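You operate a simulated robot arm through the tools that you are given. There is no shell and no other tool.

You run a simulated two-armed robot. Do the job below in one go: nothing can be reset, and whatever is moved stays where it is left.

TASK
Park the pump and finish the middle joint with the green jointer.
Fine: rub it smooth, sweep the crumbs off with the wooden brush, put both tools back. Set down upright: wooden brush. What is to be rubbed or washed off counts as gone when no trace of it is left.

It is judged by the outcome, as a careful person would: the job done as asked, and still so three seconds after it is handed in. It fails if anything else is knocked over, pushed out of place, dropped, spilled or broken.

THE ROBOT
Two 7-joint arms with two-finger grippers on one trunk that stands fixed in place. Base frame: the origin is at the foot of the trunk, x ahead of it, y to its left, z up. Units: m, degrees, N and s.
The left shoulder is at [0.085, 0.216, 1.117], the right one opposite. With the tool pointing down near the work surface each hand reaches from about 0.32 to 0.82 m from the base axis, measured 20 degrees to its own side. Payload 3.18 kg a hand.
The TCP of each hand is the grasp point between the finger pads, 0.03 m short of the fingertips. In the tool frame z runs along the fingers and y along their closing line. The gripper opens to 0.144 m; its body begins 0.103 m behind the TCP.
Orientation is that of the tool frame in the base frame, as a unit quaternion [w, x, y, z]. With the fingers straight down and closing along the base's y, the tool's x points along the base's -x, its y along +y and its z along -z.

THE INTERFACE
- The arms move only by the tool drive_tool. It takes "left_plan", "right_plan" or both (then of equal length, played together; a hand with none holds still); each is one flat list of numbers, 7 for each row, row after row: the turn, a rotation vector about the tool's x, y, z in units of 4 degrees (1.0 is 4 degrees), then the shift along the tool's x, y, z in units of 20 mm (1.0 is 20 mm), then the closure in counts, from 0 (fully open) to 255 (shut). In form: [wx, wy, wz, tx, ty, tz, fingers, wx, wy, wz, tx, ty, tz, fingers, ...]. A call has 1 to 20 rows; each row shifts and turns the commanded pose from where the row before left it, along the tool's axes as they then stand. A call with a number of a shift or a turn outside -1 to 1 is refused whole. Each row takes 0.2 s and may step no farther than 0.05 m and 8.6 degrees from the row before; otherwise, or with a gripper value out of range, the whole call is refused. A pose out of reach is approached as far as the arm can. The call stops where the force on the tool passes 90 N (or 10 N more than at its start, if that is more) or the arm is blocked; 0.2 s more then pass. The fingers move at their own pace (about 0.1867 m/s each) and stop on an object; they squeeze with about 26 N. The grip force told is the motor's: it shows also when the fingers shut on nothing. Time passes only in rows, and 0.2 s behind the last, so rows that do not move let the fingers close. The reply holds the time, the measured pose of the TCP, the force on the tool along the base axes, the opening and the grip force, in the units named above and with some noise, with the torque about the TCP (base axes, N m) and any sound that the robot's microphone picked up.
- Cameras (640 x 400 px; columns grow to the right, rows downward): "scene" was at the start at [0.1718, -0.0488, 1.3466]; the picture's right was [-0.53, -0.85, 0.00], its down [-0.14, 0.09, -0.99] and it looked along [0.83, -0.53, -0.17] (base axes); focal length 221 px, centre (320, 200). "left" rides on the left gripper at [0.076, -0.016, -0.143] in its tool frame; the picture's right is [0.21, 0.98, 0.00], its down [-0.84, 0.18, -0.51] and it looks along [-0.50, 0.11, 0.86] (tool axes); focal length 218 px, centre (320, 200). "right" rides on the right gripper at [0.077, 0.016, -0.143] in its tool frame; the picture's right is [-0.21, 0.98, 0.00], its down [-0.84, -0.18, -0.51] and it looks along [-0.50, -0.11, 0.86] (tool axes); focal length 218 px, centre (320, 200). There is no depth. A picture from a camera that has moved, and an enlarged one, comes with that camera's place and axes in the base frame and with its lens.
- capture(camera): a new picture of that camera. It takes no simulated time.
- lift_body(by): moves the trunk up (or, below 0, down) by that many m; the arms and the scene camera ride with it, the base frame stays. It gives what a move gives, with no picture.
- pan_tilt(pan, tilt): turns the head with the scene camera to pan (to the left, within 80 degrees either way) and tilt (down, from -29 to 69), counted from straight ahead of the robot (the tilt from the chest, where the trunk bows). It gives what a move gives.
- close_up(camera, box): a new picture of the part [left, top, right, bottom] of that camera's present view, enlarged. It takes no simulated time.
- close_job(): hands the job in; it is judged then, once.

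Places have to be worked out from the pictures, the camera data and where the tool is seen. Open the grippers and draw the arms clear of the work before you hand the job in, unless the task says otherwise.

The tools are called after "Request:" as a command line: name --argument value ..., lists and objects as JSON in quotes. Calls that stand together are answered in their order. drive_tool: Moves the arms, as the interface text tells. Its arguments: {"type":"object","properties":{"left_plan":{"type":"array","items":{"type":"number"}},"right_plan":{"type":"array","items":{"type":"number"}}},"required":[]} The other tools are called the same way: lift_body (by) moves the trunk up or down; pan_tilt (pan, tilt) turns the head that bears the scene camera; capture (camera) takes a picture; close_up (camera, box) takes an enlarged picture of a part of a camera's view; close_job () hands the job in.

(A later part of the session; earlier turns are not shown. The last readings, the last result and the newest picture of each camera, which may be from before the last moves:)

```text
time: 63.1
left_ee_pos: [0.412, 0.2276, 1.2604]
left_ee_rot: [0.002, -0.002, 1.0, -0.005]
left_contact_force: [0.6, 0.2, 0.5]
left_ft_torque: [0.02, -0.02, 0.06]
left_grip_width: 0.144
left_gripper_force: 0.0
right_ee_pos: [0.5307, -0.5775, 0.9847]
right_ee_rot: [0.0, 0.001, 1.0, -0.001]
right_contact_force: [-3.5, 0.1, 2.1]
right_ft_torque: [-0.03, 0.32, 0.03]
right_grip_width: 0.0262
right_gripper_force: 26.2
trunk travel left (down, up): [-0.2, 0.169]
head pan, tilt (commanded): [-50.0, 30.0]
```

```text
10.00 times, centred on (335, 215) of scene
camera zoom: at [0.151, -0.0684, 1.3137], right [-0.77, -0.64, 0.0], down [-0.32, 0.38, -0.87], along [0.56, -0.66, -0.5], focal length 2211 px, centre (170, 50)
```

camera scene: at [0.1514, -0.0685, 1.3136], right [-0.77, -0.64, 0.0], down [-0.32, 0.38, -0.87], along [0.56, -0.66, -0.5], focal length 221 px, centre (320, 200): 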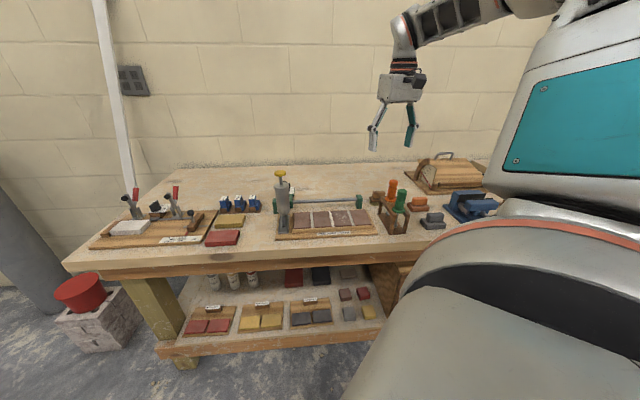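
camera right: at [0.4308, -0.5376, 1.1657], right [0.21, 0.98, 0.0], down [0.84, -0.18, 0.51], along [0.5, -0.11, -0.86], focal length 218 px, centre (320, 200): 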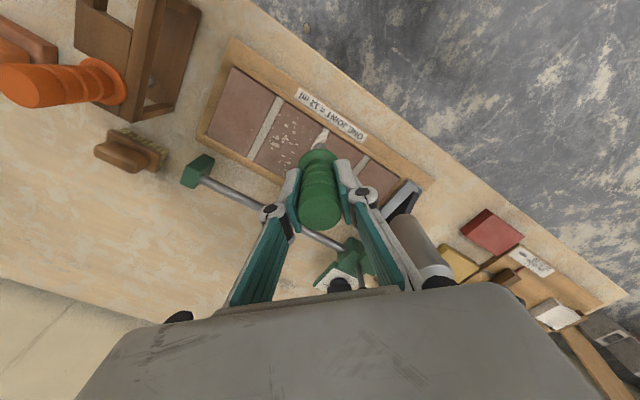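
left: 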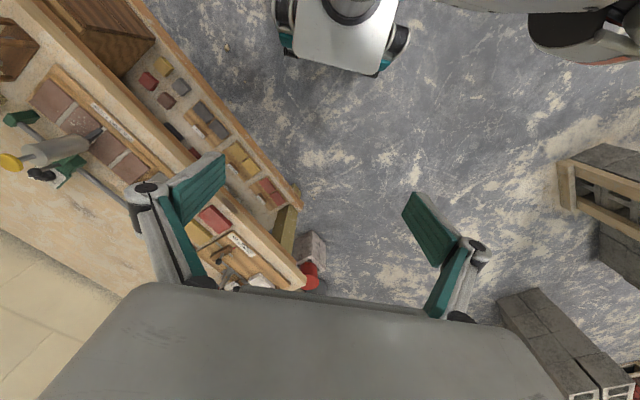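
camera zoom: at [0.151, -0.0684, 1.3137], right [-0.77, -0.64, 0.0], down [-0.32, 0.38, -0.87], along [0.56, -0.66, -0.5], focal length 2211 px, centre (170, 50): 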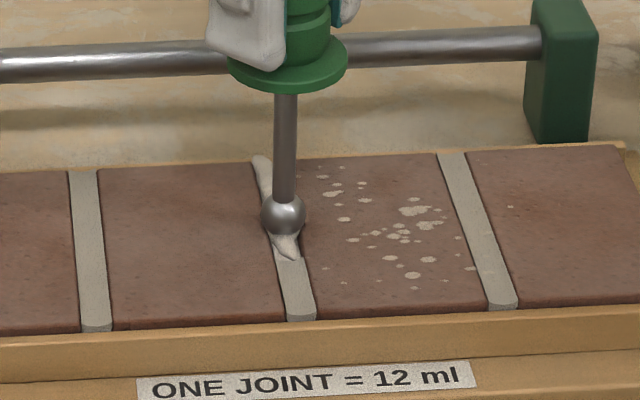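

The front third is now smooth, but the force fell to 2 N and some bead remains just behind the ball. I press 2 mm deeper and stroke back over that part.

Request:
drive_tool --right_plan '[0, 0, 0, 0, 0, 0.1, 255, 0, 0, 0, 0.2, 0.2, 0, 255, 0, 0, 0, 0.2, 0.2, 0, 255, 0, 0, 0, 0.2, 0.2, 0, 255, 0, 0, 0, 0.2, 0.2, 0, 255, 0, 0, 0, 0, 0, 0, 255]'

Request:
close_up --camera "scene" --box '[315, 195, 355, 235]'

```text
time: 64.5
left_ee_pos: [0.4116, 0.2287, 1.2607]
left_ee_rot: [0.003, -0.004, 1.0, -0.004]
left_contact_force: [1.4, 0.5, -0.6]
left_ft_torque: [0.01, 0.0, -0.02]
left_grip_width: 0.1438
left_gripper_force: 0.2
right_ee_pos: [0.5152, -0.5594, 0.9833]
right_ee_rot: [0.001, 0.001, 1.0, -0.001]
right_contact_force: [4.5, -5.0, 16.0]
right_ft_torque: [-0.59, -0.52, 0.06]
right_grip_width: 0.0267
right_gripper_force: 26.5
trunk travel left (down, up): [-0.2, 0.169]
head pan, tilt (commanded): [-50.0, 30.0]
```

```text
10.00 times, centred on (335, 215) of scene
camera zoom: at [0.1507, -0.0678, 1.3139], right [-0.77, -0.64, 0.0], down [-0.32, 0.38, -0.87], along [0.56, -0.66, -0.5], focal length 2211 px, centre (170, 50)
```

zoom: 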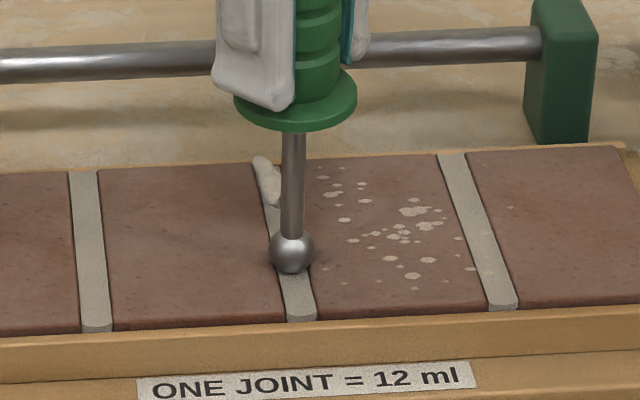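

That piece is smoothed at 16 N. I stroke toward the back end now.

Request:
drive_tool --right_plan '[0, 0, 0, -0.25, -0.25, 0, 255, 0, 0, 0, -0.25, -0.25, 0, 255, 0, 0, 0, -0.25, -0.25, 0, 255, 0, 0, 0, -0.25, -0.25, 0.03, 255, 0, 0, 0, -0.25, -0.25, 0.03, 255, 0, 0, 0, -0.25, -0.25, 0, 255, 0, 0, 0, -0.25, -0.25, 0, 255, 0, 0, 0, 0, 0, 0, 255]'

Request:
close_up --camera "scene" --box '[315, 185, 355, 225]'

```text
time: 66.3
left_ee_pos: [0.4128, 0.2282, 1.2607]
left_ee_rot: [0.002, -0.003, 1.0, -0.004]
left_contact_force: [-0.2, -0.5, -0.4]
left_ft_torque: [0.0, 0.04, 0.0]
left_grip_width: 0.1439
left_gripper_force: 0.2
right_ee_pos: [0.5503, -0.5947, 0.983]
right_ee_rot: [0.0, 0.001, 1.0, 0.0]
right_contact_force: [-0.7, 2.0, 2.1]
right_ft_torque: [0.26, 0.06, -0.01]
right_grip_width: 0.0266
right_gripper_force: 26.2
trunk travel left (down, up): [-0.2, 0.169]
head pan, tilt (commanded): [-50.0, 30.0]
```

```text
10.00 times, centred on (335, 205) of scene
camera zoom: at [0.1512, -0.068, 1.3136], right [-0.77, -0.64, 0.0], down [-0.32, 0.38, -0.87], along [0.56, -0.66, -0.5], focal length 2211 px, centre (170, 150)
```

zoom: 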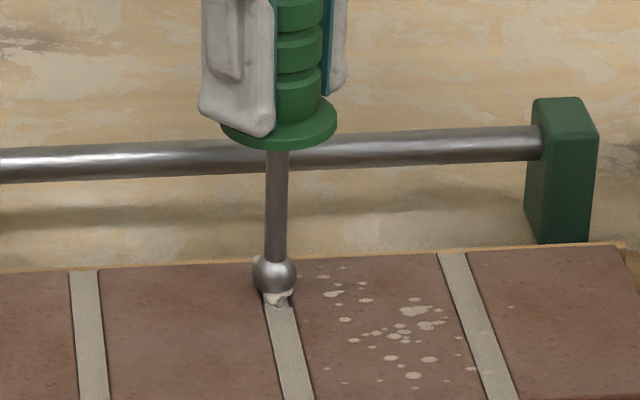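

Only a small lump near the back end remains, and force is down to 2 N again. I press about 2.4 mm deeper, rub over it, then go to the back end and return.

Request:
drive_tool --right_plan '[0, 0, 0, 0, 0, 0.12, 255, 0, 0, 0, 0.2, 0.2, 0, 255, 0, 0, 0, 0.2, 0.2, 0, 255, 0, 0, 0, -0.2, -0.2, 0, 255, 0, 0, 0, -0.2, -0.2, 0.03, 255, 0, 0, 0, -0.2, -0.2, 0.03, 255, 0, 0, 0, -0.15, -0.15, 0.03, 255, 0, 0, 0, 0, 0, 0.05, 255]'

Request:
close_up --camera "scene" --box '[315, 185, 355, 225]'

```text
time: 68.1
left_ee_pos: [0.4106, 0.2304, 1.2618]
left_ee_rot: [0.003, -0.004, 1.0, -0.004]
left_contact_force: [-0.1, -0.3, 0.0]
left_ft_torque: [-0.04, 0.03, -0.03]
left_grip_width: 0.144
left_gripper_force: 0.1
right_ee_pos: [0.5557, -0.6, 0.9804]
right_ee_rot: [0.001, 0.001, 1.0, -0.001]
right_contact_force: [-8.4, 6.4, 23.0]
right_ft_torque: [0.7, 0.98, -0.01]
right_grip_width: 0.0263
right_gripper_force: 26.4
trunk travel left (down, up): [-0.2, 0.169]
head pan, tilt (commanded): [-50.0, 30.0]
```

```text
10.00 times, centred on (335, 205) of scene
camera zoom: at [0.1488, -0.0662, 1.3143], right [-0.77, -0.64, 0.0], down [-0.32, 0.38, -0.87], along [0.56, -0.66, -0.5], focal length 2211 px, centre (170, 150)
```

zoom: 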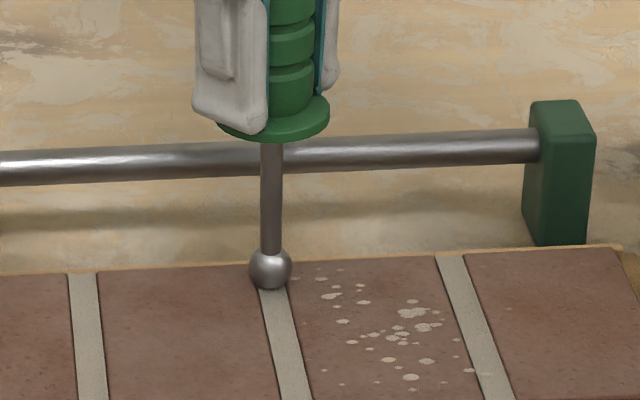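

The joint looks smooth all along, with the ball now against the back lip at 23 N. I ease up 2 mm and make one full stroke back to the front to even it.

Request:
drive_tool --right_plan '[0, 0, 0, 0, 0, -0.08, 255, 0, 0, 0, 0.3, 0.3, 0, 255, 0, 0, 0, 0.3, 0.3, 0, 255, 0, 0, 0, 0.3, 0.3, 0, 255, 0, 0, 0, 0.3, 0.3, 0, 255, 0, 0, 0, 0.3, 0.3, 0, 255, 0, 0, 0, 0.3, 0.3, 0, 255, 0, 0, 0, 0.3, 0.3, 0, 255, 0, 0, 0, 0.3, 0.3, 0, 255, 0, 0, 0, 0.3, 0.3, 0, 255, 0, 0, 0, 0.1, 0.1, 0, 255, 0, 0, 0, 0, 0, 0, 255]'

Request:
close_up --camera "scene" --box '[315, 190, 355, 235]'

```text
time: 70.7
left_ee_pos: [0.4126, 0.2287, 1.2606]
left_ee_rot: [0.003, -0.004, 1.0, -0.003]
left_contact_force: [0.1, 0.7, 0.5]
left_ft_torque: [-0.01, -0.02, 0.0]
left_grip_width: 0.1442
left_gripper_force: 0.1
right_ee_pos: [0.5007, -0.5462, 0.979]
right_ee_rot: [0.001, 0.001, 1.0, -0.001]
right_contact_force: [8.3, -6.2, 18.2]
right_ft_torque: [-0.58, -0.72, 0.02]
right_grip_width: 0.0266
right_gripper_force: 25.9
trunk travel left (down, up): [-0.2, 0.169]
head pan, tilt (commanded): [-50.0, 30.0]
```

```text
8.89 times, centred on (335, 212) of scene
camera zoom: at [0.151, -0.0678, 1.3138], right [-0.77, -0.64, 0.0], down [-0.32, 0.38, -0.87], along [0.56, -0.66, -0.5], focal length 1965 px, centre (187, 89)
```

zoom: 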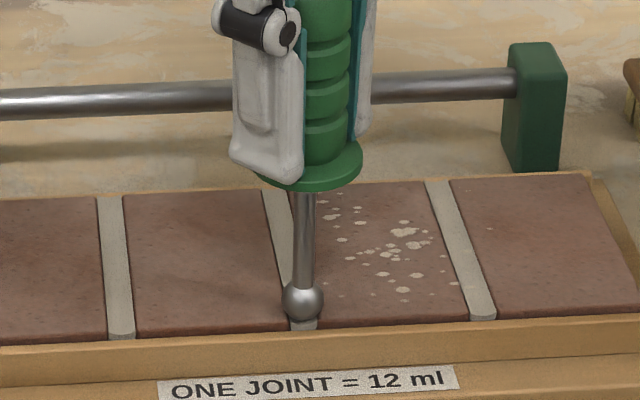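

The whole joint is flat. I lift the jointer off and look at the joint closely.

Request:
drive_tool --right_plan '[0, 0, 0, 0, 0, -0.3, 255, 0, 0, 0, 0, 0, -0.8, 255, 0, 0, 0, 0, 0, -1, 255, 0, 0, 0, 0, 0, -1, 255, 0, 0, 0, 0, 0, -1, 255, 0, 0, 0, 0, 0, -1, 255, 0, 0, 0, 0, 0, -1, 255, 0, 0, 0, 0, 0, 0, 255]'

Request:
close_up --camera "scene" --box '[315, 190, 355, 235]'

Request:
close_up --camera "scene" --box '[270, 110, 390, 230]'

Request:
capture --camera "right"

```text
time: 72.5
left_ee_pos: [0.4125, 0.2281, 1.2612]
left_ee_rot: [0.002, -0.004, 1.0, -0.003]
left_contact_force: [-0.1, -0.9, -0.2]
left_ft_torque: [0.01, 0.01, -0.01]
left_grip_width: 0.1442
left_gripper_force: 0.0
right_ee_pos: [0.5003, -0.5466, 1.1003]
right_ee_rot: [0.001, 0.0, 1.0, 0.0]
right_contact_force: [-0.5, 0.0, -1.8]
right_ft_torque: [0.0, -0.01, 0.0]
right_grip_width: 0.0263
right_gripper_force: 25.8
trunk travel left (down, up): [-0.2, 0.169]
head pan, tilt (commanded): [-50.0, 30.0]
```

```text
8.89 times, centred on (335, 212) of scene
camera zoom: at [0.1516, -0.0687, 1.3135], right [-0.77, -0.64, 0.0], down [-0.32, 0.38, -0.87], along [0.56, -0.66, -0.5], focal length 1965 px, centre (187, 89)
```

zoom: 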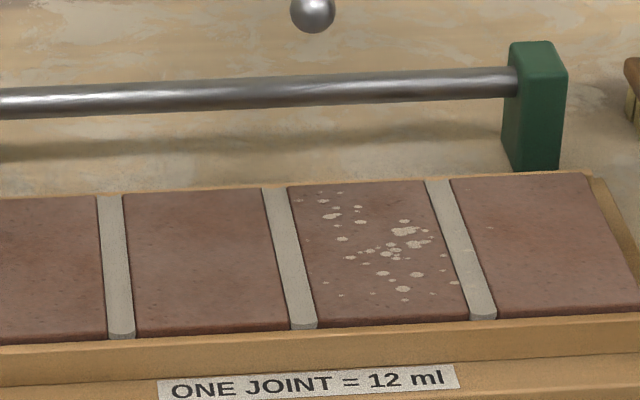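

```text
3.33 times, centred on (330, 170) of scene
camera zoom: at [0.1516, -0.0687, 1.3135], right [-0.77, -0.64, 0.0], down [-0.32, 0.38, -0.87], along [0.56, -0.66, -0.5], focal length 737 px, centre (287, 300)
```

zoom: 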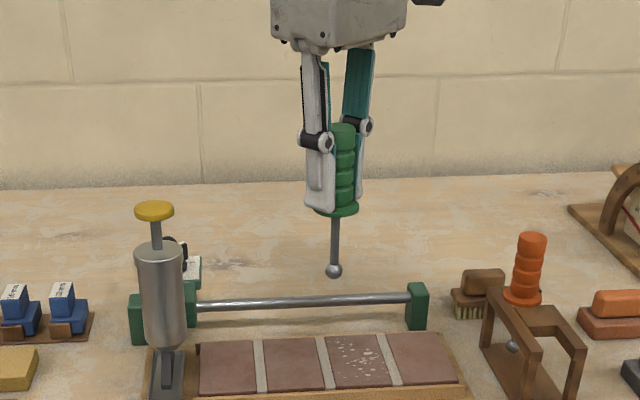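

```text
taken
camera right: at [0.425, -0.5283, 1.2418], right [0.21, 0.98, 0.0], down [0.84, -0.18, 0.51], along [0.5, -0.11, -0.86], focal length 218 px, centre (320, 200)
```

right: 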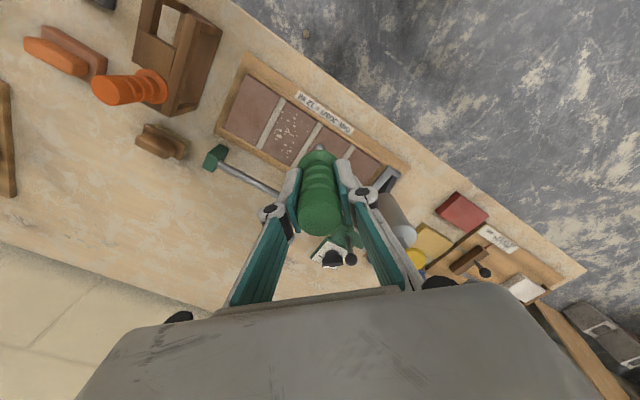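

The middle joint now matches its neighbours and only the crumbs remain on the tile. The jointer slid about 6 mm up in the grip; I carry it back above its slot and turn the hand to the grasp yaw.

Request:
drive_tool --right_plan '[0, 0, 0, 0.763, -0.7385, 0, 255, 0, 0, 0, 0.763, -0.7385, 0, 255, 0, 0, 0, 0.763, -0.7385, 0, 255, 0, 0, 0, 0.763, -0.7385, 0, 255, 0, 0, 0, 0.763, -0.7385, 0, 255, 0, 0, 0, 0.763, -0.7385, 0, 255, 0, 0, 0, 0.763, -0.7385, 0, 255, 0, 0, 0, 0.763, -0.7385, 0, 255, 0, 0, 0, 0.763, -0.7385, 0, 255, 0, 0, 0, 0.763, -0.7385, 0, 255, 0, 0, 1, 0, 0, 0, 255, 0, 0, 1, 0, 0, 0, 255, 0, 0, 1, 0, 0, 0, 255, 0, 0, 1, 0, 0, 0, 255, 0, 0, 1, 0, 0, 0, 255, 0, 0, 1, 0, 0, 0, 255, 0, 0, 1, 0, 0, 0, 255, 0, 0, 0.5, 0, 0, 0, 255, 0, 0, 0, 0, 0, 0, 255]'

Request:
capture --camera "right"

Request:
close_up --camera "scene" --box '[350, 130, 440, 240]'

Request:
close_up --camera "right" --box '[270, 80, 370, 200]'

```text
time: 76.5
left_ee_pos: [0.4123, 0.2272, 1.2605]
left_ee_rot: [0.001, -0.003, 1.0, -0.004]
left_contact_force: [-0.1, 0.3, -0.5]
left_ft_torque: [0.01, 0.0, -0.02]
left_grip_width: 0.1442
left_gripper_force: 0.1
right_ee_pos: [0.3463, -0.6939, 1.0993]
right_ee_rot: [0.0, 0.26, 0.966, 0.001]
right_contact_force: [-0.3, 0.4, -1.0]
right_ft_torque: [0.0, -0.03, 0.01]
right_grip_width: 0.0262
right_gripper_force: 26.0
trunk travel left (down, up): [-0.2, 0.169]
head pan, tilt (commanded): [-50.0, 30.0]
```

```text
taken
camera right: at [0.2899, -0.6407, 1.2416], right [0.67, 0.74, 0.0], down [0.64, -0.58, 0.51], along [0.38, -0.34, -0.86], focal length 218 px, centre (320, 200)
```

right: 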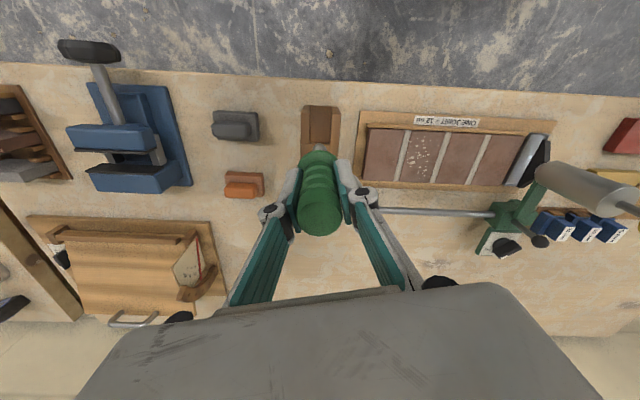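

```text
3.64 times, centred on (395, 185) of scene
camera zoom: at [0.1514, -0.0685, 1.3136], right [-0.77, -0.64, 0.0], down [-0.32, 0.38, -0.87], along [0.56, -0.66, -0.5], focal length 804 px, centre (47, 254)
```

zoom: 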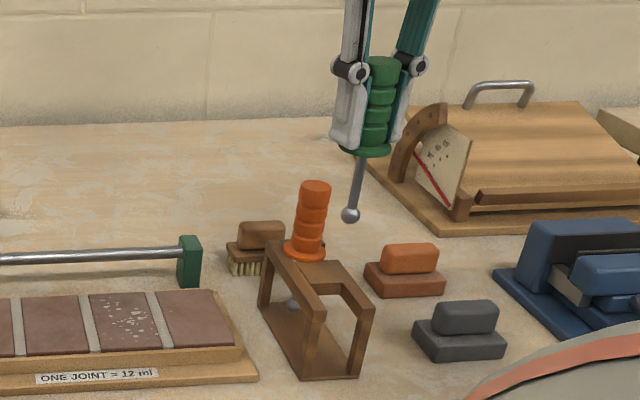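

```text
3.33 times, centred on (320, 140) of right
camera zoom: at [0.2899, -0.6407, 1.2416], right [0.67, 0.74, 0.0], down [0.64, -0.58, 0.51], along [0.38, -0.34, -0.86], focal length 728 px, centre (320, 400)
```

zoom: 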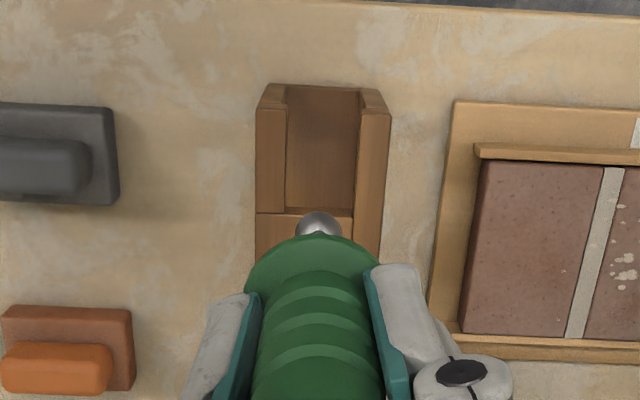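

The ball lines up with the middle of the slot gap (about 15 mm clearance per side). I lower it to about 17 mm above the seat and look.

Request:
drive_tool --right_plan '[0, 0, 0, 0, 0, 0.75, 255, 0, 0, 0, 0, 0, 0.75, 255, 0, 0, 0, 0, 0, 0.75, 255, 0, 0, 0, 0, 0, 0.75, 255, 0, 0, 0, 0, 0, 0.75, 255, 0, 0, 0, 0, 0, 0.75, 255, 0, 0, 0, 0, 0, 0.75, 255, 0, 0, 0, 0, 0, 0.75, 255, 0, 0, 0, 0, 0, 0, 255]'

Request:
close_up --camera "scene" --box '[365, 170, 425, 240]'

Request:
close_up --camera "right" --box '[270, 100, 370, 240]'

```text
time: 78.5
left_ee_pos: [0.4124, 0.2282, 1.2611]
left_ee_rot: [0.002, -0.003, 1.0, -0.004]
left_contact_force: [0.6, 0.8, 0.5]
left_ft_torque: [0.03, -0.02, 0.0]
left_grip_width: 0.1441
left_gripper_force: 0.1
right_ee_pos: [0.3472, -0.6956, 0.9789]
right_ee_rot: [0.001, 0.26, 0.966, 0.0]
right_contact_force: [-0.5, 0.5, 0.1]
right_ft_torque: [0.02, 0.01, 0.01]
right_grip_width: 0.0264
right_gripper_force: 25.7
trunk travel left (down, up): [-0.2, 0.169]
head pan, tilt (commanded): [-50.0, 30.0]
```

```text
5.71 times, centred on (395, 205) of scene
camera zoom: at [0.1511, -0.0684, 1.3137], right [-0.77, -0.64, 0.0], down [-0.32, 0.38, -0.87], along [0.56, -0.66, -0.5], focal length 1264 px, centre (-109, 171)
```

zoom: 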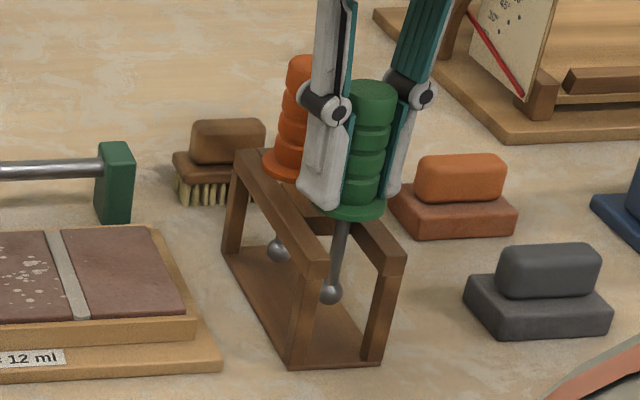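

```text
2.86 times, centred on (320, 170) of right
camera zoom: at [0.2901, -0.6417, 1.122], right [0.67, 0.74, 0.0], down [0.64, -0.58, 0.51], along [0.38, -0.34, -0.86], focal length 624 px, centre (320, 286)
```

zoom: 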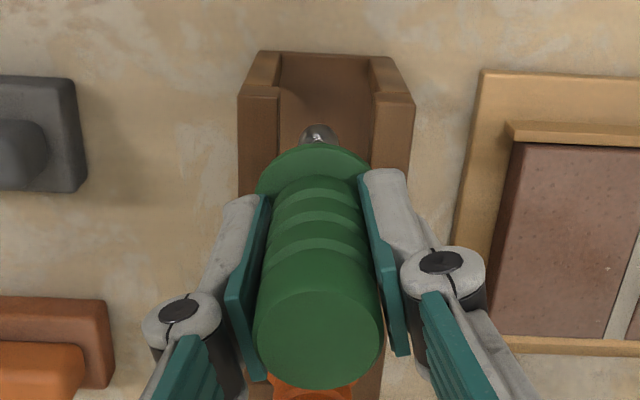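

The ball is inside the slot and the flange is just above the rails. I lower slowly toward the seat, watching for contact force.

Request:
drive_tool --right_plan '[0, 0, 0, 0, 0, 0.15, 255, 0, 0, 0, 0, 0, 0.15, 255, 0, 0, 0, 0, 0, 0.15, 255, 0, 0, 0, 0, 0, 0.15, 255, 0, 0, 0, 0, 0, 0, 255]'

Request:
close_up --camera "scene" --box '[365, 170, 425, 240]'

```text
time: 79.7
left_ee_pos: [0.412, 0.2274, 1.2603]
left_ee_rot: [0.003, -0.003, 1.0, -0.004]
left_contact_force: [-0.7, 0.2, -0.3]
left_ft_torque: [0.0, -0.03, -0.01]
left_grip_width: 0.1444
left_gripper_force: 0.1
right_ee_pos: [0.3483, -0.6939, 0.9681]
right_ee_rot: [0.0, 0.26, 0.966, 0.0]
right_contact_force: [-0.2, 0.6, -1.5]
right_ft_torque: [0.01, 0.02, -0.04]
right_grip_width: 0.0262
right_gripper_force: 25.8
trunk travel left (down, up): [-0.2, 0.169]
head pan, tilt (commanded): [-50.0, 30.0]
```

```text
5.71 times, centred on (395, 205) of scene
camera zoom: at [0.1514, -0.0685, 1.3136], right [-0.77, -0.64, 0.0], down [-0.32, 0.38, -0.87], along [0.56, -0.66, -0.5], focal length 1264 px, centre (-109, 171)
```

zoom: 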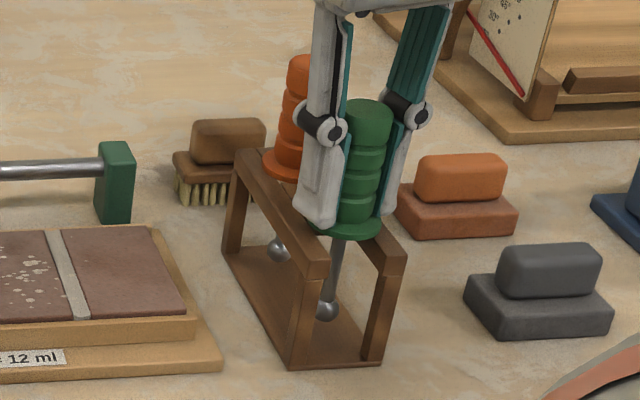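

No contact yet; the flange is a few millimetres off the rails. I continue in 2 mm steps.

Request:
drive_tool --right_plan '[0, 0, 0, 0, 0, 0.1, 255, 0, 0, 0, 0, 0, 0.1, 255, 0, 0, 0, 0, 0, 0.1, 255, 0, 0, 0, 0, 0, 0, 255]'

Request:
close_up --camera "scene" --box '[365, 170, 425, 240]'

```text
time: 80.7
left_ee_pos: [0.4115, 0.2279, 1.261]
left_ee_rot: [0.002, -0.004, 1.0, -0.004]
left_contact_force: [-0.9, -0.4, 0.0]
left_ft_torque: [0.0, 0.02, -0.03]
left_grip_width: 0.1439
left_gripper_force: 0.1
right_ee_pos: [0.3472, -0.6942, 0.9622]
right_ee_rot: [0.001, 0.26, 0.966, -0.001]
right_contact_force: [-0.3, -0.1, 3.1]
right_ft_torque: [-0.03, -0.07, 0.0]
right_grip_width: 0.0266
right_gripper_force: 25.9
trunk travel left (down, up): [-0.2, 0.169]
head pan, tilt (commanded): [-50.0, 30.0]
```

```text
5.71 times, centred on (395, 205) of scene
camera zoom: at [0.1512, -0.0683, 1.3137], right [-0.77, -0.64, 0.0], down [-0.32, 0.38, -0.87], along [0.56, -0.66, -0.5], focal length 1264 px, centre (-109, 171)
```

zoom: 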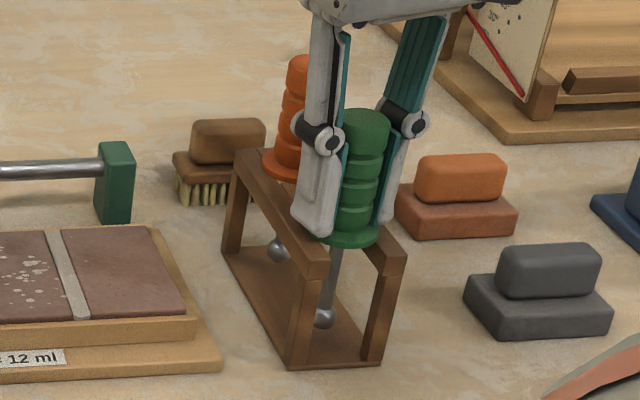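

The flange has met the rails (about 4.5 N change). I open the fingers and check it stands free.

Request:
drive_tool --right_plan '[0, 0, 0, 0, 0, 0, 200, 0, 0, 0, 0, 0, 0, 150, 0, 0, 0, 0, 0, 0, 100, 0, 0, 0, 0, 0, 0, 60, 0, 0, 0, 0, 0, 0, 60]'

Request:
close_up --camera "scene" --box '[365, 170, 425, 240]'

Request:
close_up --camera "right" --box '[270, 100, 370, 240]'

```text
time: 81.9
left_ee_pos: [0.4132, 0.2272, 1.2603]
left_ee_rot: [0.002, -0.004, 1.0, -0.003]
left_contact_force: [-0.3, 0.2, 0.5]
left_ft_torque: [-0.03, -0.03, 0.02]
left_grip_width: 0.1438
left_gripper_force: 0.0
right_ee_pos: [0.3477, -0.6953, 0.9624]
right_ee_rot: [0.0, 0.259, 0.966, 0.0]
right_contact_force: [0.0, 0.2, -0.3]
right_ft_torque: [0.01, -0.01, -0.01]
right_grip_width: 0.1103
right_gripper_force: 0.2
trunk travel left (down, up): [-0.2, 0.169]
head pan, tilt (commanded): [-50.0, 30.0]
```

```text
5.71 times, centred on (395, 205) of scene
camera zoom: at [0.1514, -0.0684, 1.3136], right [-0.77, -0.64, 0.0], down [-0.32, 0.38, -0.87], along [0.56, -0.66, -0.5], focal length 1264 px, centre (-109, 171)
```

zoom: 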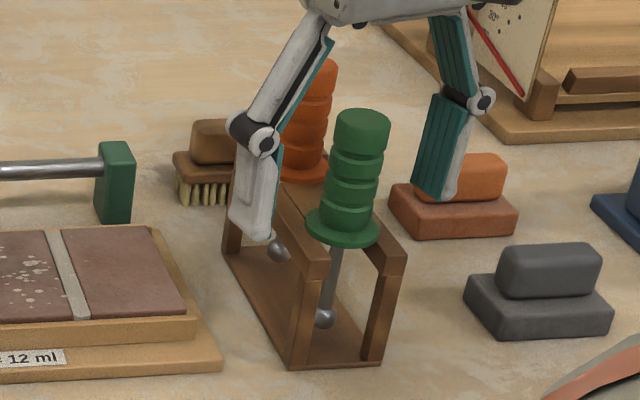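

```text
2.86 times, centred on (320, 170) of right
camera zoom: at [0.2903, -0.641, 1.1042], right [0.67, 0.74, 0.0], down [0.64, -0.58, 0.51], along [0.38, -0.34, -0.86], focal length 624 px, centre (320, 286)
```

zoom: 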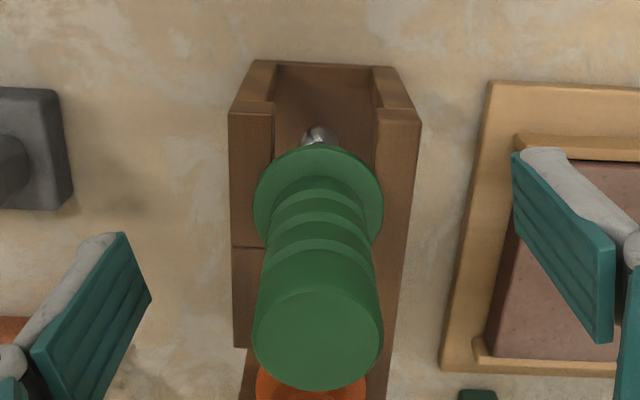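

The green jointer stands back in its slot exactly as before. I rise clear, then go for the wooden brush.

Request:
drive_tool --right_plan '[0, 0, 0, 0, 0, -0.5, 60, 0, 0, 0, 0, 0, -1, 60, 0, 0, 0, 0, 0, -1, 60, 0, 0, 0, 0, 0, -1, 60, 0, 0, 0, 0, 0, -1, 60, 0, 0, 0, 0, 0, -1, 60, 0, 0, 0, 0, 0, -1, 60, 0, 0, 0, 0, 0, -1, 60, 0, 0, 0, 0, 0, 0, 60]'

Request:
capture --camera "right"

Request:
close_up --camera "right" --box '[270, 150, 370, 230]'

```text
time: 83.9
left_ee_pos: [0.4123, 0.228, 1.2597]
left_ee_rot: [0.002, -0.003, 1.0, -0.004]
left_contact_force: [-0.2, 0.3, -0.6]
left_ft_torque: [0.0, 0.0, 0.01]
left_grip_width: 0.1439
left_gripper_force: 0.2
right_ee_pos: [0.3483, -0.6946, 1.113]
right_ee_rot: [-0.001, 0.26, 0.966, 0.0]
right_contact_force: [-0.6, -0.5, 0.1]
right_ft_torque: [0.0, 0.0, 0.0]
right_grip_width: 0.11
right_gripper_force: 0.0
trunk travel left (down, up): [-0.2, 0.169]
head pan, tilt (commanded): [-50.0, 30.0]
```

```text
taken
camera right: at [0.2899, -0.6411, 1.2554], right [0.67, 0.74, 0.0], down [0.64, -0.58, 0.51], along [0.38, -0.34, -0.86], focal length 218 px, centre (320, 200)
```

right: 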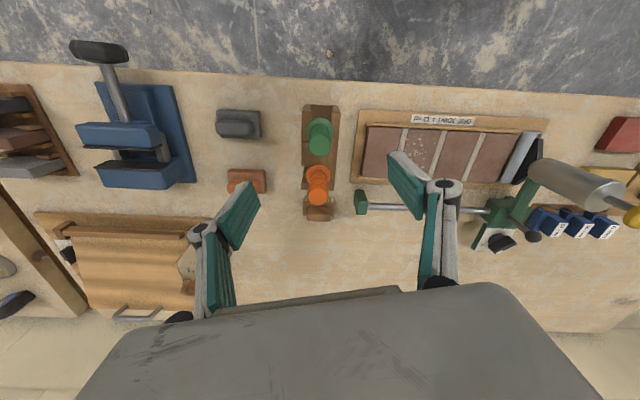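

```text
5.00 times, centred on (320, 190) of right
camera zoom: at [0.2899, -0.6411, 1.2554], right [0.67, 0.74, 0.0], down [0.64, -0.58, 0.51], along [0.38, -0.34, -0.86], focal length 1091 px, centre (320, 250)
```

zoom: 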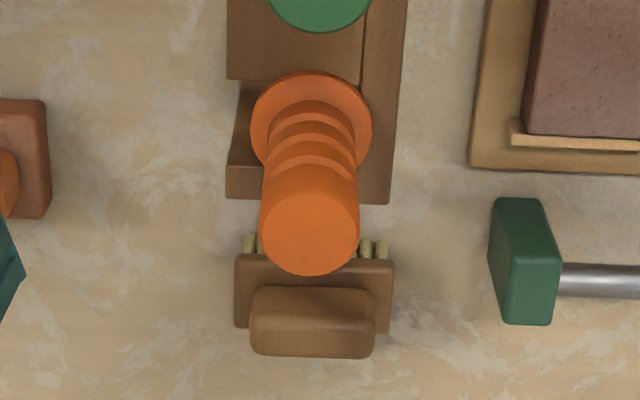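

The brush lies along the bench's length, handle centre near [0.469, -0.807, 0.893]. To grip across its handle I need yaw +45, so I turn the hand 75 degrees counter-clockwise here first.

Request:
drive_tool --right_plan '[0, 0, -1, 0, 0, 0, 60, 0, 0, -1, 0, 0, 0, 60, 0, 0, -1, 0, 0, 0, 60, 0, 0, -1, 0, 0, 0, 60, 0, 0, -1, 0, 0, 0, 60, 0, 0, -1, 0, 0, 0, 60, 0, 0, -1, 0, 0, 0, 60, 0, 0, -1, 0, 0, 0, 60, 0, 0, -1, 0, 0, 0, 60, 0, 0, -1, 0, 0, 0, 60, 0, 0, -1, 0, 0, 0, 60, 0, 0, -1, 0, 0, 0, 60, 0, 0, -1, 0, 0, 0, 60, 0, 0, -1, 0, 0, 0, 60, 0, 0, -1, 0, 0, 0, 60, 0, 0, -1, 0, 0, 0, 60, 0, 0, -1, 0, 0, 0, 60, 0, 0, -1, 0, 0, 0, 60, 0, 0, -0.75, 0, 0, 0, 60]'

Request:
drive_tool --right_plan '[0, 0, 0, 0, -0.9, 0, 60, 0, 0, 0, 0, -0.9, 0, 60, 0, 0, 0, 0, -0.9, 0, 60, 0, 0, 0, 0, -0.9, 0, 60, 0, 0, 0, 0, -0.9, 0, 60, 0, 0, 0, 0, -0.9, 0, 60, 0, 0, 0, 0, -0.9, 0, 60, 0, 0, 0, 0, -0.9, 0, 60, 0, 0, 0, 0, -0.9, 0, 60, 0, 0, 0, 0, 0, 0, 60]'

Request:
capture --camera "right"

Request:
capture --camera "scene"

```text
time: 87.9
left_ee_pos: [0.4113, 0.2269, 1.2601]
left_ee_rot: [0.002, -0.003, 1.0, -0.004]
left_contact_force: [0.3, 0.3, -0.4]
left_ft_torque: [-0.01, -0.02, 0.0]
left_grip_width: 0.144
left_gripper_force: 0.2
right_ee_pos: [0.3456, -0.6947, 1.1115]
right_ee_rot: [0.0, -0.383, 0.924, 0.0]
right_contact_force: [-0.3, -0.8, 0.6]
right_ft_torque: [-0.01, -0.03, -0.03]
right_grip_width: 0.1103
right_gripper_force: 0.0
trunk travel left (down, up): [-0.2, 0.169]
head pan, tilt (commanded): [-50.0, 30.0]
```

```text
time: 90.1
left_ee_pos: [0.4112, 0.2289, 1.2608]
left_ee_rot: [0.003, -0.003, 1.0, -0.004]
left_contact_force: [-0.4, -0.6, -0.3]
left_ft_torque: [-0.03, -0.04, -0.01]
left_grip_width: 0.1439
left_gripper_force: 0.1
right_ee_pos: [0.4632, -0.8068, 1.1146]
right_ee_rot: [0.002, -0.383, 0.924, 0.0]
right_contact_force: [-0.4, -0.4, 1.1]
right_ft_torque: [-0.02, 0.0, -0.02]
right_grip_width: 0.11
right_gripper_force: 0.0
trunk travel left (down, up): [-0.2, 0.169]
head pan, tilt (commanded): [-50.0, 30.0]
```

```text
taken
camera right: at [0.3974, -0.8492, 1.2558], right [-0.54, 0.84, 0.0], down [0.72, 0.47, 0.51], along [0.43, 0.28, -0.86], focal length 218 px, centre (320, 200)
```

right: 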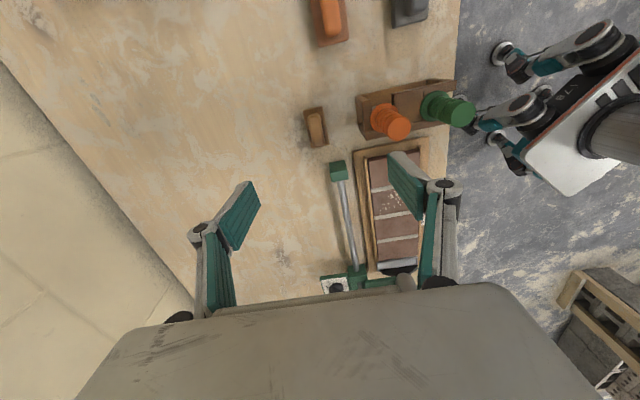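

```text
taken
camera scene: at [0.1507, -0.068, 1.3139], right [-0.77, -0.64, 0.0], down [-0.32, 0.38, -0.87], along [0.56, -0.66, -0.5], focal length 221 px, centre (320, 200)
```

scene: 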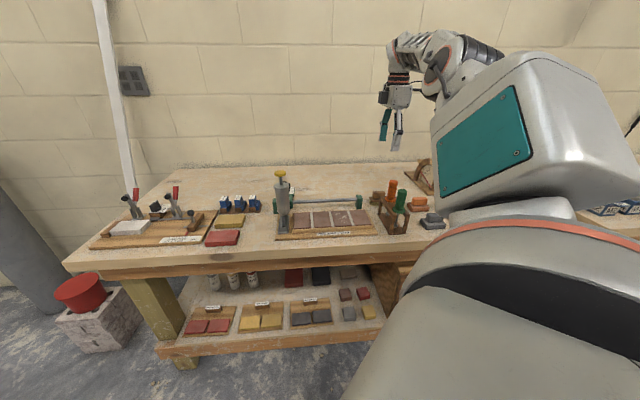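

The hand reaches over the brush area at [0.463, -0.807]. I zoom on the brush from here to align.

Request:
close_up --camera "right" --box '[280, 90, 360, 160]'

Request:
close_up --camera "scene" --box '[360, 180, 400, 215]'

```text
5.71 times, centred on (320, 125) of right
camera zoom: at [0.3974, -0.8492, 1.2558], right [-0.54, 0.84, 0.0], down [0.72, 0.47, 0.51], along [0.43, 0.28, -0.86], focal length 1247 px, centre (320, 629)
```

zoom: 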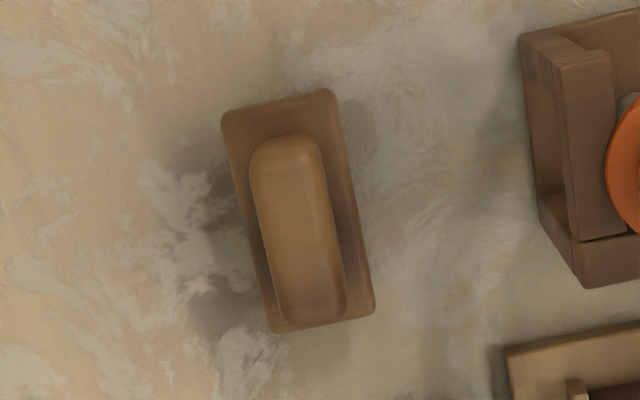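

```text
11.43 times, centred on (380, 198) of scene
camera zoom: at [0.1507, -0.068, 1.3139], right [-0.77, -0.64, 0.0], down [-0.32, 0.38, -0.87], along [0.56, -0.66, -0.5], focal length 2527 px, centre (-366, 229)
```

zoom: 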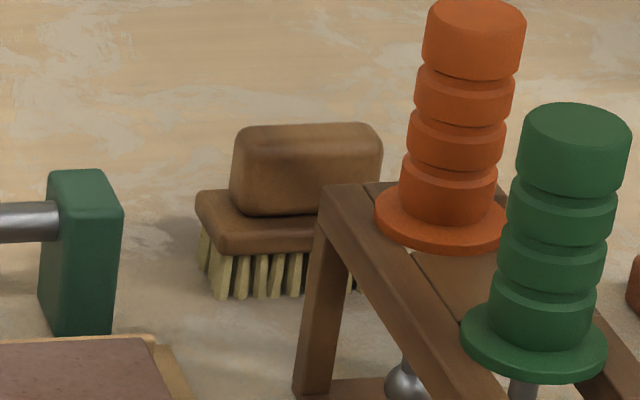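

The brush is aligned with the hand's yaw; its handle (about 21 mm wide, top z 0.905) is 6 mm off the hand's axis. I correct, narrow the fingers to 50 mm to stay clear of the orange jointer, and descend partway.

Request:
drive_tool --right_plan '[0, 0, 0, -0.04, -0.31, 0, 166, 0, 0, 0, 0, 0, 0, 166, 0, 0, 0, 0, 0, 0, 166, 0, 0, 0, 0, 0, 0.8, 166, 0, 0, 0, 0, 0, 0.8, 166, 0, 0, 0, 0, 0, 0.8, 166, 0, 0, 0, 0, 0, 0.8, 166, 0, 0, 0, 0, 0, 0.8, 166, 0, 0, 0, 0, 0, 0, 166]'

Request:
capture --camera "right"

Request:
close_up --camera "right" --box '[260, 90, 400, 200]'

Request:
close_up --camera "scene" --box '[350, 130, 430, 220]'

```text
time: 92.1
left_ee_pos: [0.4127, 0.2288, 1.2604]
left_ee_rot: [0.003, -0.003, 1.0, -0.003]
left_contact_force: [0.5, 0.3, 0.0]
left_ft_torque: [0.01, 0.0, 0.02]
left_grip_width: 0.144
left_gripper_force: 0.0
right_ee_pos: [0.4672, -0.8114, 1.0308]
right_ee_rot: [0.0, -0.382, 0.924, -0.001]
right_contact_force: [0.2, -0.5, 0.2]
right_ft_torque: [-0.03, 0.0, -0.03]
right_grip_width: 0.0502
right_gripper_force: 0.1
trunk travel left (down, up): [-0.2, 0.169]
head pan, tilt (commanded): [-50.0, 30.0]
```

```text
taken
camera right: at [0.4019, -0.8531, 1.1731], right [-0.54, 0.84, 0.0], down [0.72, 0.47, 0.51], along [0.43, 0.28, -0.86], focal length 218 px, centre (320, 200)
```

right: 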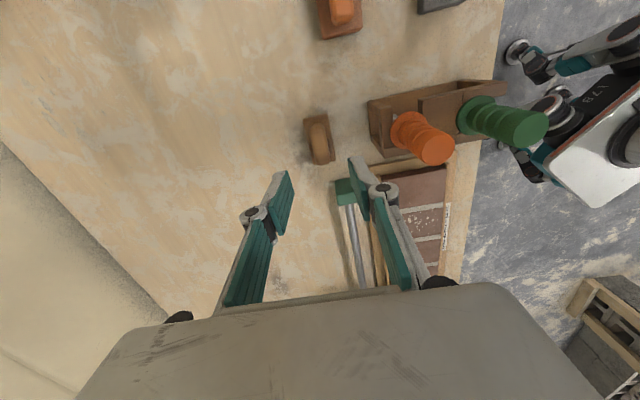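

```text
3.64 times, centred on (330, 145) of right
camera zoom: at [0.4019, -0.8531, 1.1731], right [-0.54, 0.84, 0.0], down [0.72, 0.47, 0.51], along [0.43, 0.28, -0.86], focal length 794 px, centre (284, 400)
```

zoom: 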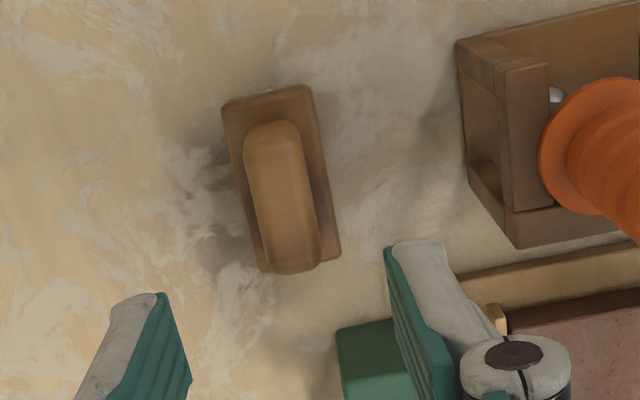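

```text
4.44 times, centred on (390, 175) of scene
camera zoom: at [0.1513, -0.0682, 1.3137], right [-0.77, -0.64, 0.0], down [-0.32, 0.38, -0.87], along [0.56, -0.66, -0.5], focal length 983 px, centre (9, 311)
```

zoom: 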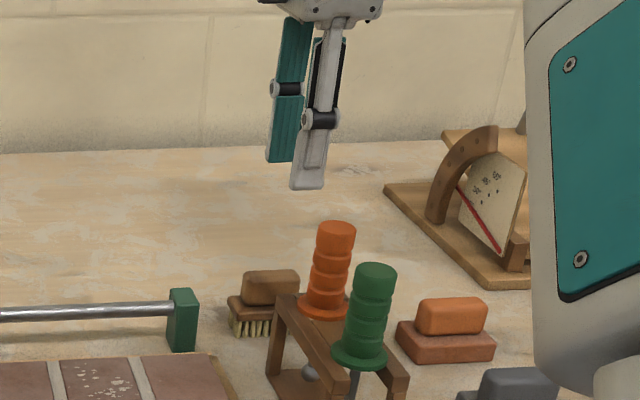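

The handle is centred under the hand. I descend to about z 0.935 and check clearance before the last bit.

Request:
drive_tool --right_plan '[0, 0, 0, 0, 0, 0.8, 166, 0, 0, 0, 0, 0, 0.8, 166, 0, 0, 0, 0, 0, 0.8, 166, 0, 0, 0, 0, 0, 0.8, 166, 0, 0, 0, 0, 0, 0.8, 166, 0, 0, 0, 0, 0, 0.8, 166, 0, 0, 0, 0, 0, 0, 166]'

Request:
capture --camera "right"

Request:
close_up --camera "scene" --box '[350, 150, 430, 230]'

```text
time: 93.7
left_ee_pos: [0.4125, 0.2279, 1.2601]
left_ee_rot: [0.003, -0.004, 1.0, -0.003]
left_contact_force: [0.0, -0.7, -0.3]
left_ft_torque: [-0.01, -0.01, -0.04]
left_grip_width: 0.1444
left_gripper_force: 0.1
right_ee_pos: [0.4677, -0.8113, 0.9372]
right_ee_rot: [0.001, -0.381, 0.924, 0.0]
right_contact_force: [-0.2, -1.1, 0.3]
right_ft_torque: [0.0, -0.01, 0.01]
right_grip_width: 0.0502
right_gripper_force: 0.0
trunk travel left (down, up): [-0.2, 0.169]
head pan, tilt (commanded): [-50.0, 30.0]
```

```text
taken
camera right: at [0.4017, -0.8528, 1.079], right [-0.54, 0.84, 0.0], down [0.72, 0.47, 0.51], along [0.43, 0.28, -0.86], focal length 218 px, centre (320, 200)
```

right: 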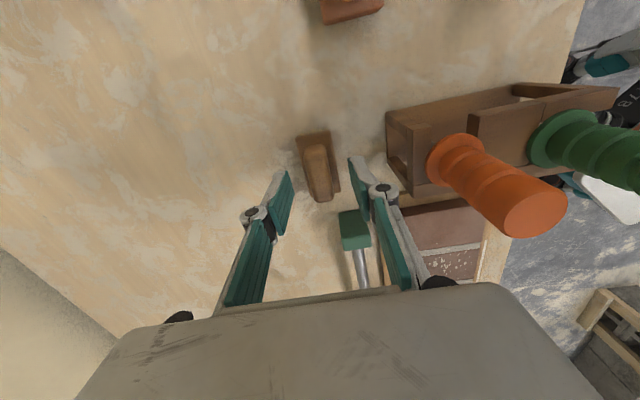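

```text
5.00 times, centred on (390, 190) of scene
camera zoom: at [0.1512, -0.0683, 1.3137], right [-0.77, -0.64, 0.0], down [-0.32, 0.38, -0.87], along [0.56, -0.66, -0.5], focal length 1106 px, centre (-30, 250)
```

zoom: 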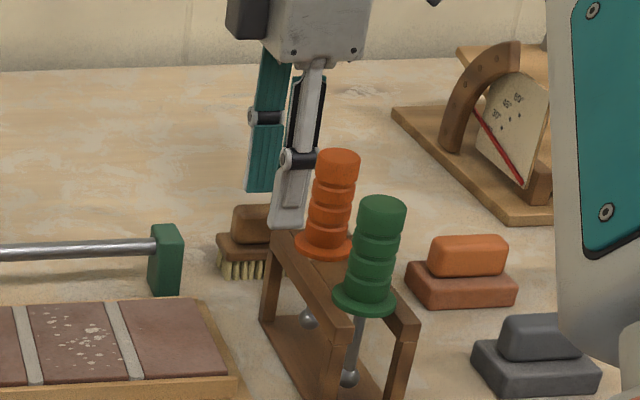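

Clearances are fine. I go down the last 18 mm to z 0.919, then close on the handle.

Request:
drive_tool --right_plan '[0, 0, 0, 0, 0, 0.3, 166, 0, 0, 0, 0, 0, 0.3, 166, 0, 0, 0, 0, 0, 0.3, 166, 0, 0, 0, 0, 0, 0, 166]'

Request:
close_up --camera "right" --box '[230, 110, 410, 230]'

Request:
close_up --camera "scene" --box '[360, 170, 410, 215]'

```text
time: 94.7
left_ee_pos: [0.4124, 0.2279, 1.2604]
left_ee_rot: [0.003, -0.004, 1.0, -0.004]
left_contact_force: [-0.4, 0.0, 0.1]
left_ft_torque: [-0.01, 0.01, 0.01]
left_grip_width: 0.1442
left_gripper_force: 0.0
right_ee_pos: [0.4667, -0.8128, 0.9174]
right_ee_rot: [0.0, -0.382, 0.924, 0.0]
right_contact_force: [-0.2, -0.2, -0.2]
right_ft_torque: [-0.02, -0.01, 0.01]
right_grip_width: 0.0504
right_gripper_force: 0.1
trunk travel left (down, up): [-0.2, 0.169]
head pan, tilt (commanded): [-50.0, 30.0]
```

```text
3.33 times, centred on (320, 170) of right
camera zoom: at [0.4014, -0.8541, 1.0599], right [-0.54, 0.84, 0.0], down [0.72, 0.47, 0.51], along [0.43, 0.28, -0.86], focal length 728 px, centre (320, 300)
```

zoom: 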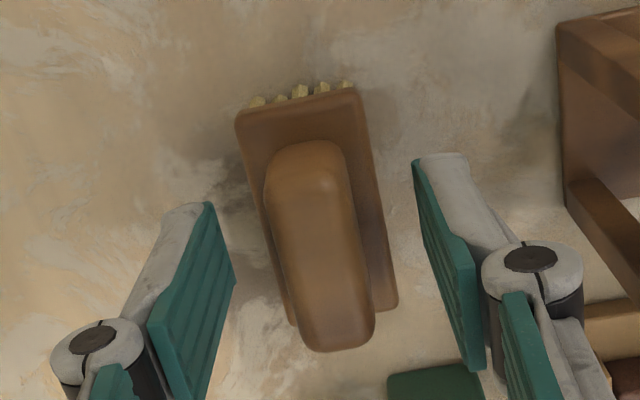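

```text
8.89 times, centred on (385, 192) of scene
camera zoom: at [0.1513, -0.0684, 1.3136], right [-0.77, -0.64, 0.0], down [-0.32, 0.38, -0.87], along [0.56, -0.66, -0.5], focal length 1965 px, centre (-258, 267)
```

zoom: 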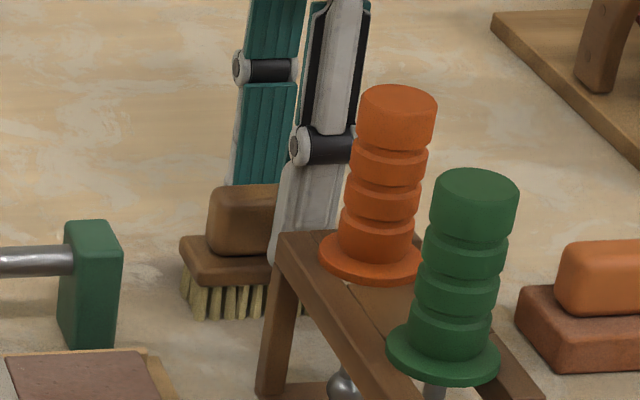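

The fingers straddle the handle just above the brush body, well clear of the rack. I close on it.

Request:
drive_tool --right_plan '[0, 0, 0, 0, 0, 0, 190, 0, 0, 0, 0, 0, 0, 210, 0, 0, 0, 0, 0, 0, 235, 0, 0, 0, 0, 0, 0, 255, 0, 0, 0, 0, 0, 0, 255, 0, 0, 0, 0, 0, 0, 255]'

Request:
close_up --camera "right" --box '[230, 110, 410, 230]'

Request:
close_up --camera "scene" --box '[360, 170, 410, 215]'

```text
time: 96.1
left_ee_pos: [0.4116, 0.2279, 1.2601]
left_ee_rot: [0.002, -0.004, 1.0, -0.003]
left_contact_force: [0.1, -0.3, -0.7]
left_ft_torque: [0.0, 0.01, 0.0]
left_grip_width: 0.1442
left_gripper_force: 0.1
right_ee_pos: [0.4673, -0.8135, 0.9178]
right_ee_rot: [0.0, -0.382, 0.924, 0.001]
right_contact_force: [0.0, -0.2, 0.2]
right_ft_torque: [-0.03, -0.01, -0.01]
right_grip_width: 0.0193
right_gripper_force: 26.0
trunk travel left (down, up): [-0.2, 0.169]
head pan, tilt (commanded): [-50.0, 30.0]
```

```text
3.33 times, centred on (320, 170) of right
camera zoom: at [0.4014, -0.8542, 1.0599], right [-0.54, 0.84, 0.0], down [0.72, 0.47, 0.51], along [0.43, 0.28, -0.86], focal length 728 px, centre (320, 300)
```

zoom: 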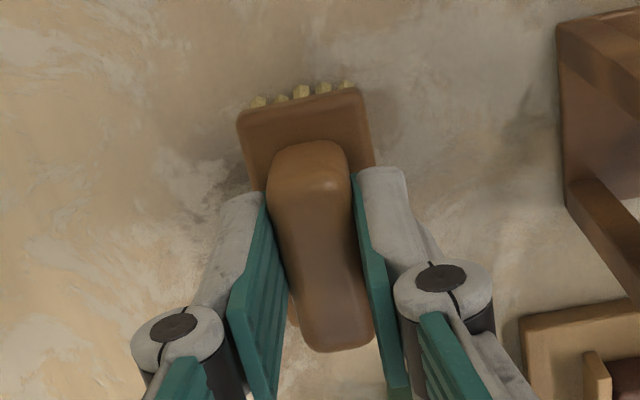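

```text
8.89 times, centred on (385, 192) of scene
camera zoom: at [0.1514, -0.0685, 1.3136], right [-0.77, -0.64, 0.0], down [-0.32, 0.38, -0.87], along [0.56, -0.66, -0.5], focal length 1965 px, centre (-258, 267)
```

zoom: 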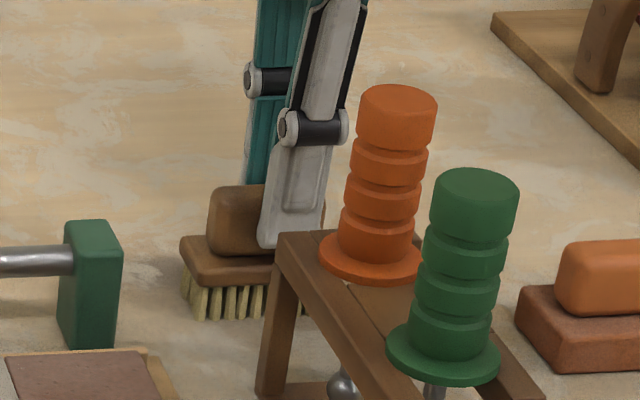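

The brush is held (19.3 mm, 26 N); its home TCP pose is [0.467, -0.813, 0.918] at yaw +45. I lift it straight up.

Request:
drive_tool --right_plan '[0, 0, 0, 0, 0, -0.5, 255, 0, 0, 0, 0, 0, -0.5, 255, 0, 0, 0, 0, 0, -1, 255, 0, 0, 0, 0, 0, -1, 255, 0, 0, 0, 0, 0, -1, 255, 0, 0, 0, 0, 0, -1, 255, 0, 0, 0, 0, 0, -1, 255, 0, 0, 0, 0, 0, -1, 255, 0, 0, 0, 0, 0, 0, 255]'

Request:
close_up --camera "scene" --box '[350, 130, 430, 220]'

Request:
capture --camera "right"

```text
time: 98.1
left_ee_pos: [0.4119, 0.228, 1.2608]
left_ee_rot: [0.002, -0.003, 1.0, -0.004]
left_contact_force: [-0.1, -0.1, 0.6]
left_ft_torque: [0.0, 0.01, 0.02]
left_grip_width: 0.1441
left_gripper_force: 0.1
right_ee_pos: [0.4668, -0.814, 1.0552]
right_ee_rot: [0.0, -0.382, 0.924, 0.0]
right_contact_force: [0.3, 0.4, -1.3]
right_ft_torque: [0.01, 0.0, -0.02]
right_grip_width: 0.0194
right_gripper_force: 26.3
trunk travel left (down, up): [-0.2, 0.169]
head pan, tilt (commanded): [-50.0, 30.0]
```

```text
4.44 times, centred on (390, 175) of scene
camera zoom: at [0.1516, -0.0688, 1.3135], right [-0.77, -0.64, 0.0], down [-0.32, 0.38, -0.87], along [0.56, -0.66, -0.5], focal length 983 px, centre (9, 311)
```

zoom: 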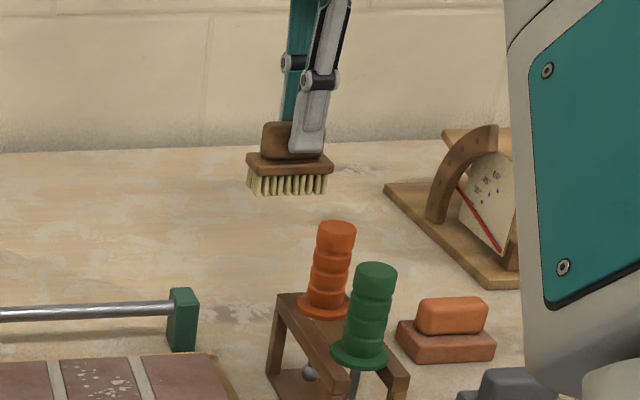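

```text
taken
camera right: at [0.4019, -0.8549, 1.1973], right [-0.54, 0.84, 0.0], down [0.72, 0.47, 0.51], along [0.43, 0.28, -0.86], focal length 218 px, centre (320, 200)
```

right: 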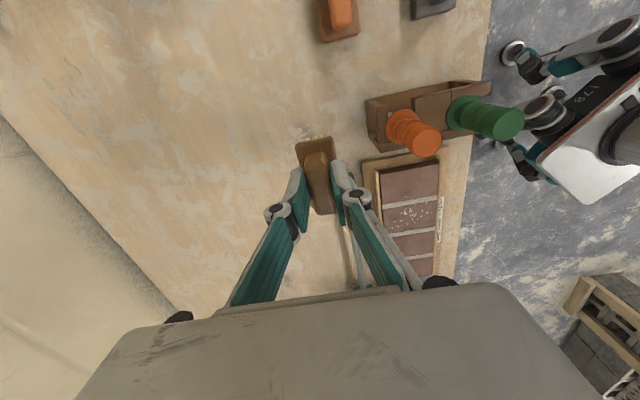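

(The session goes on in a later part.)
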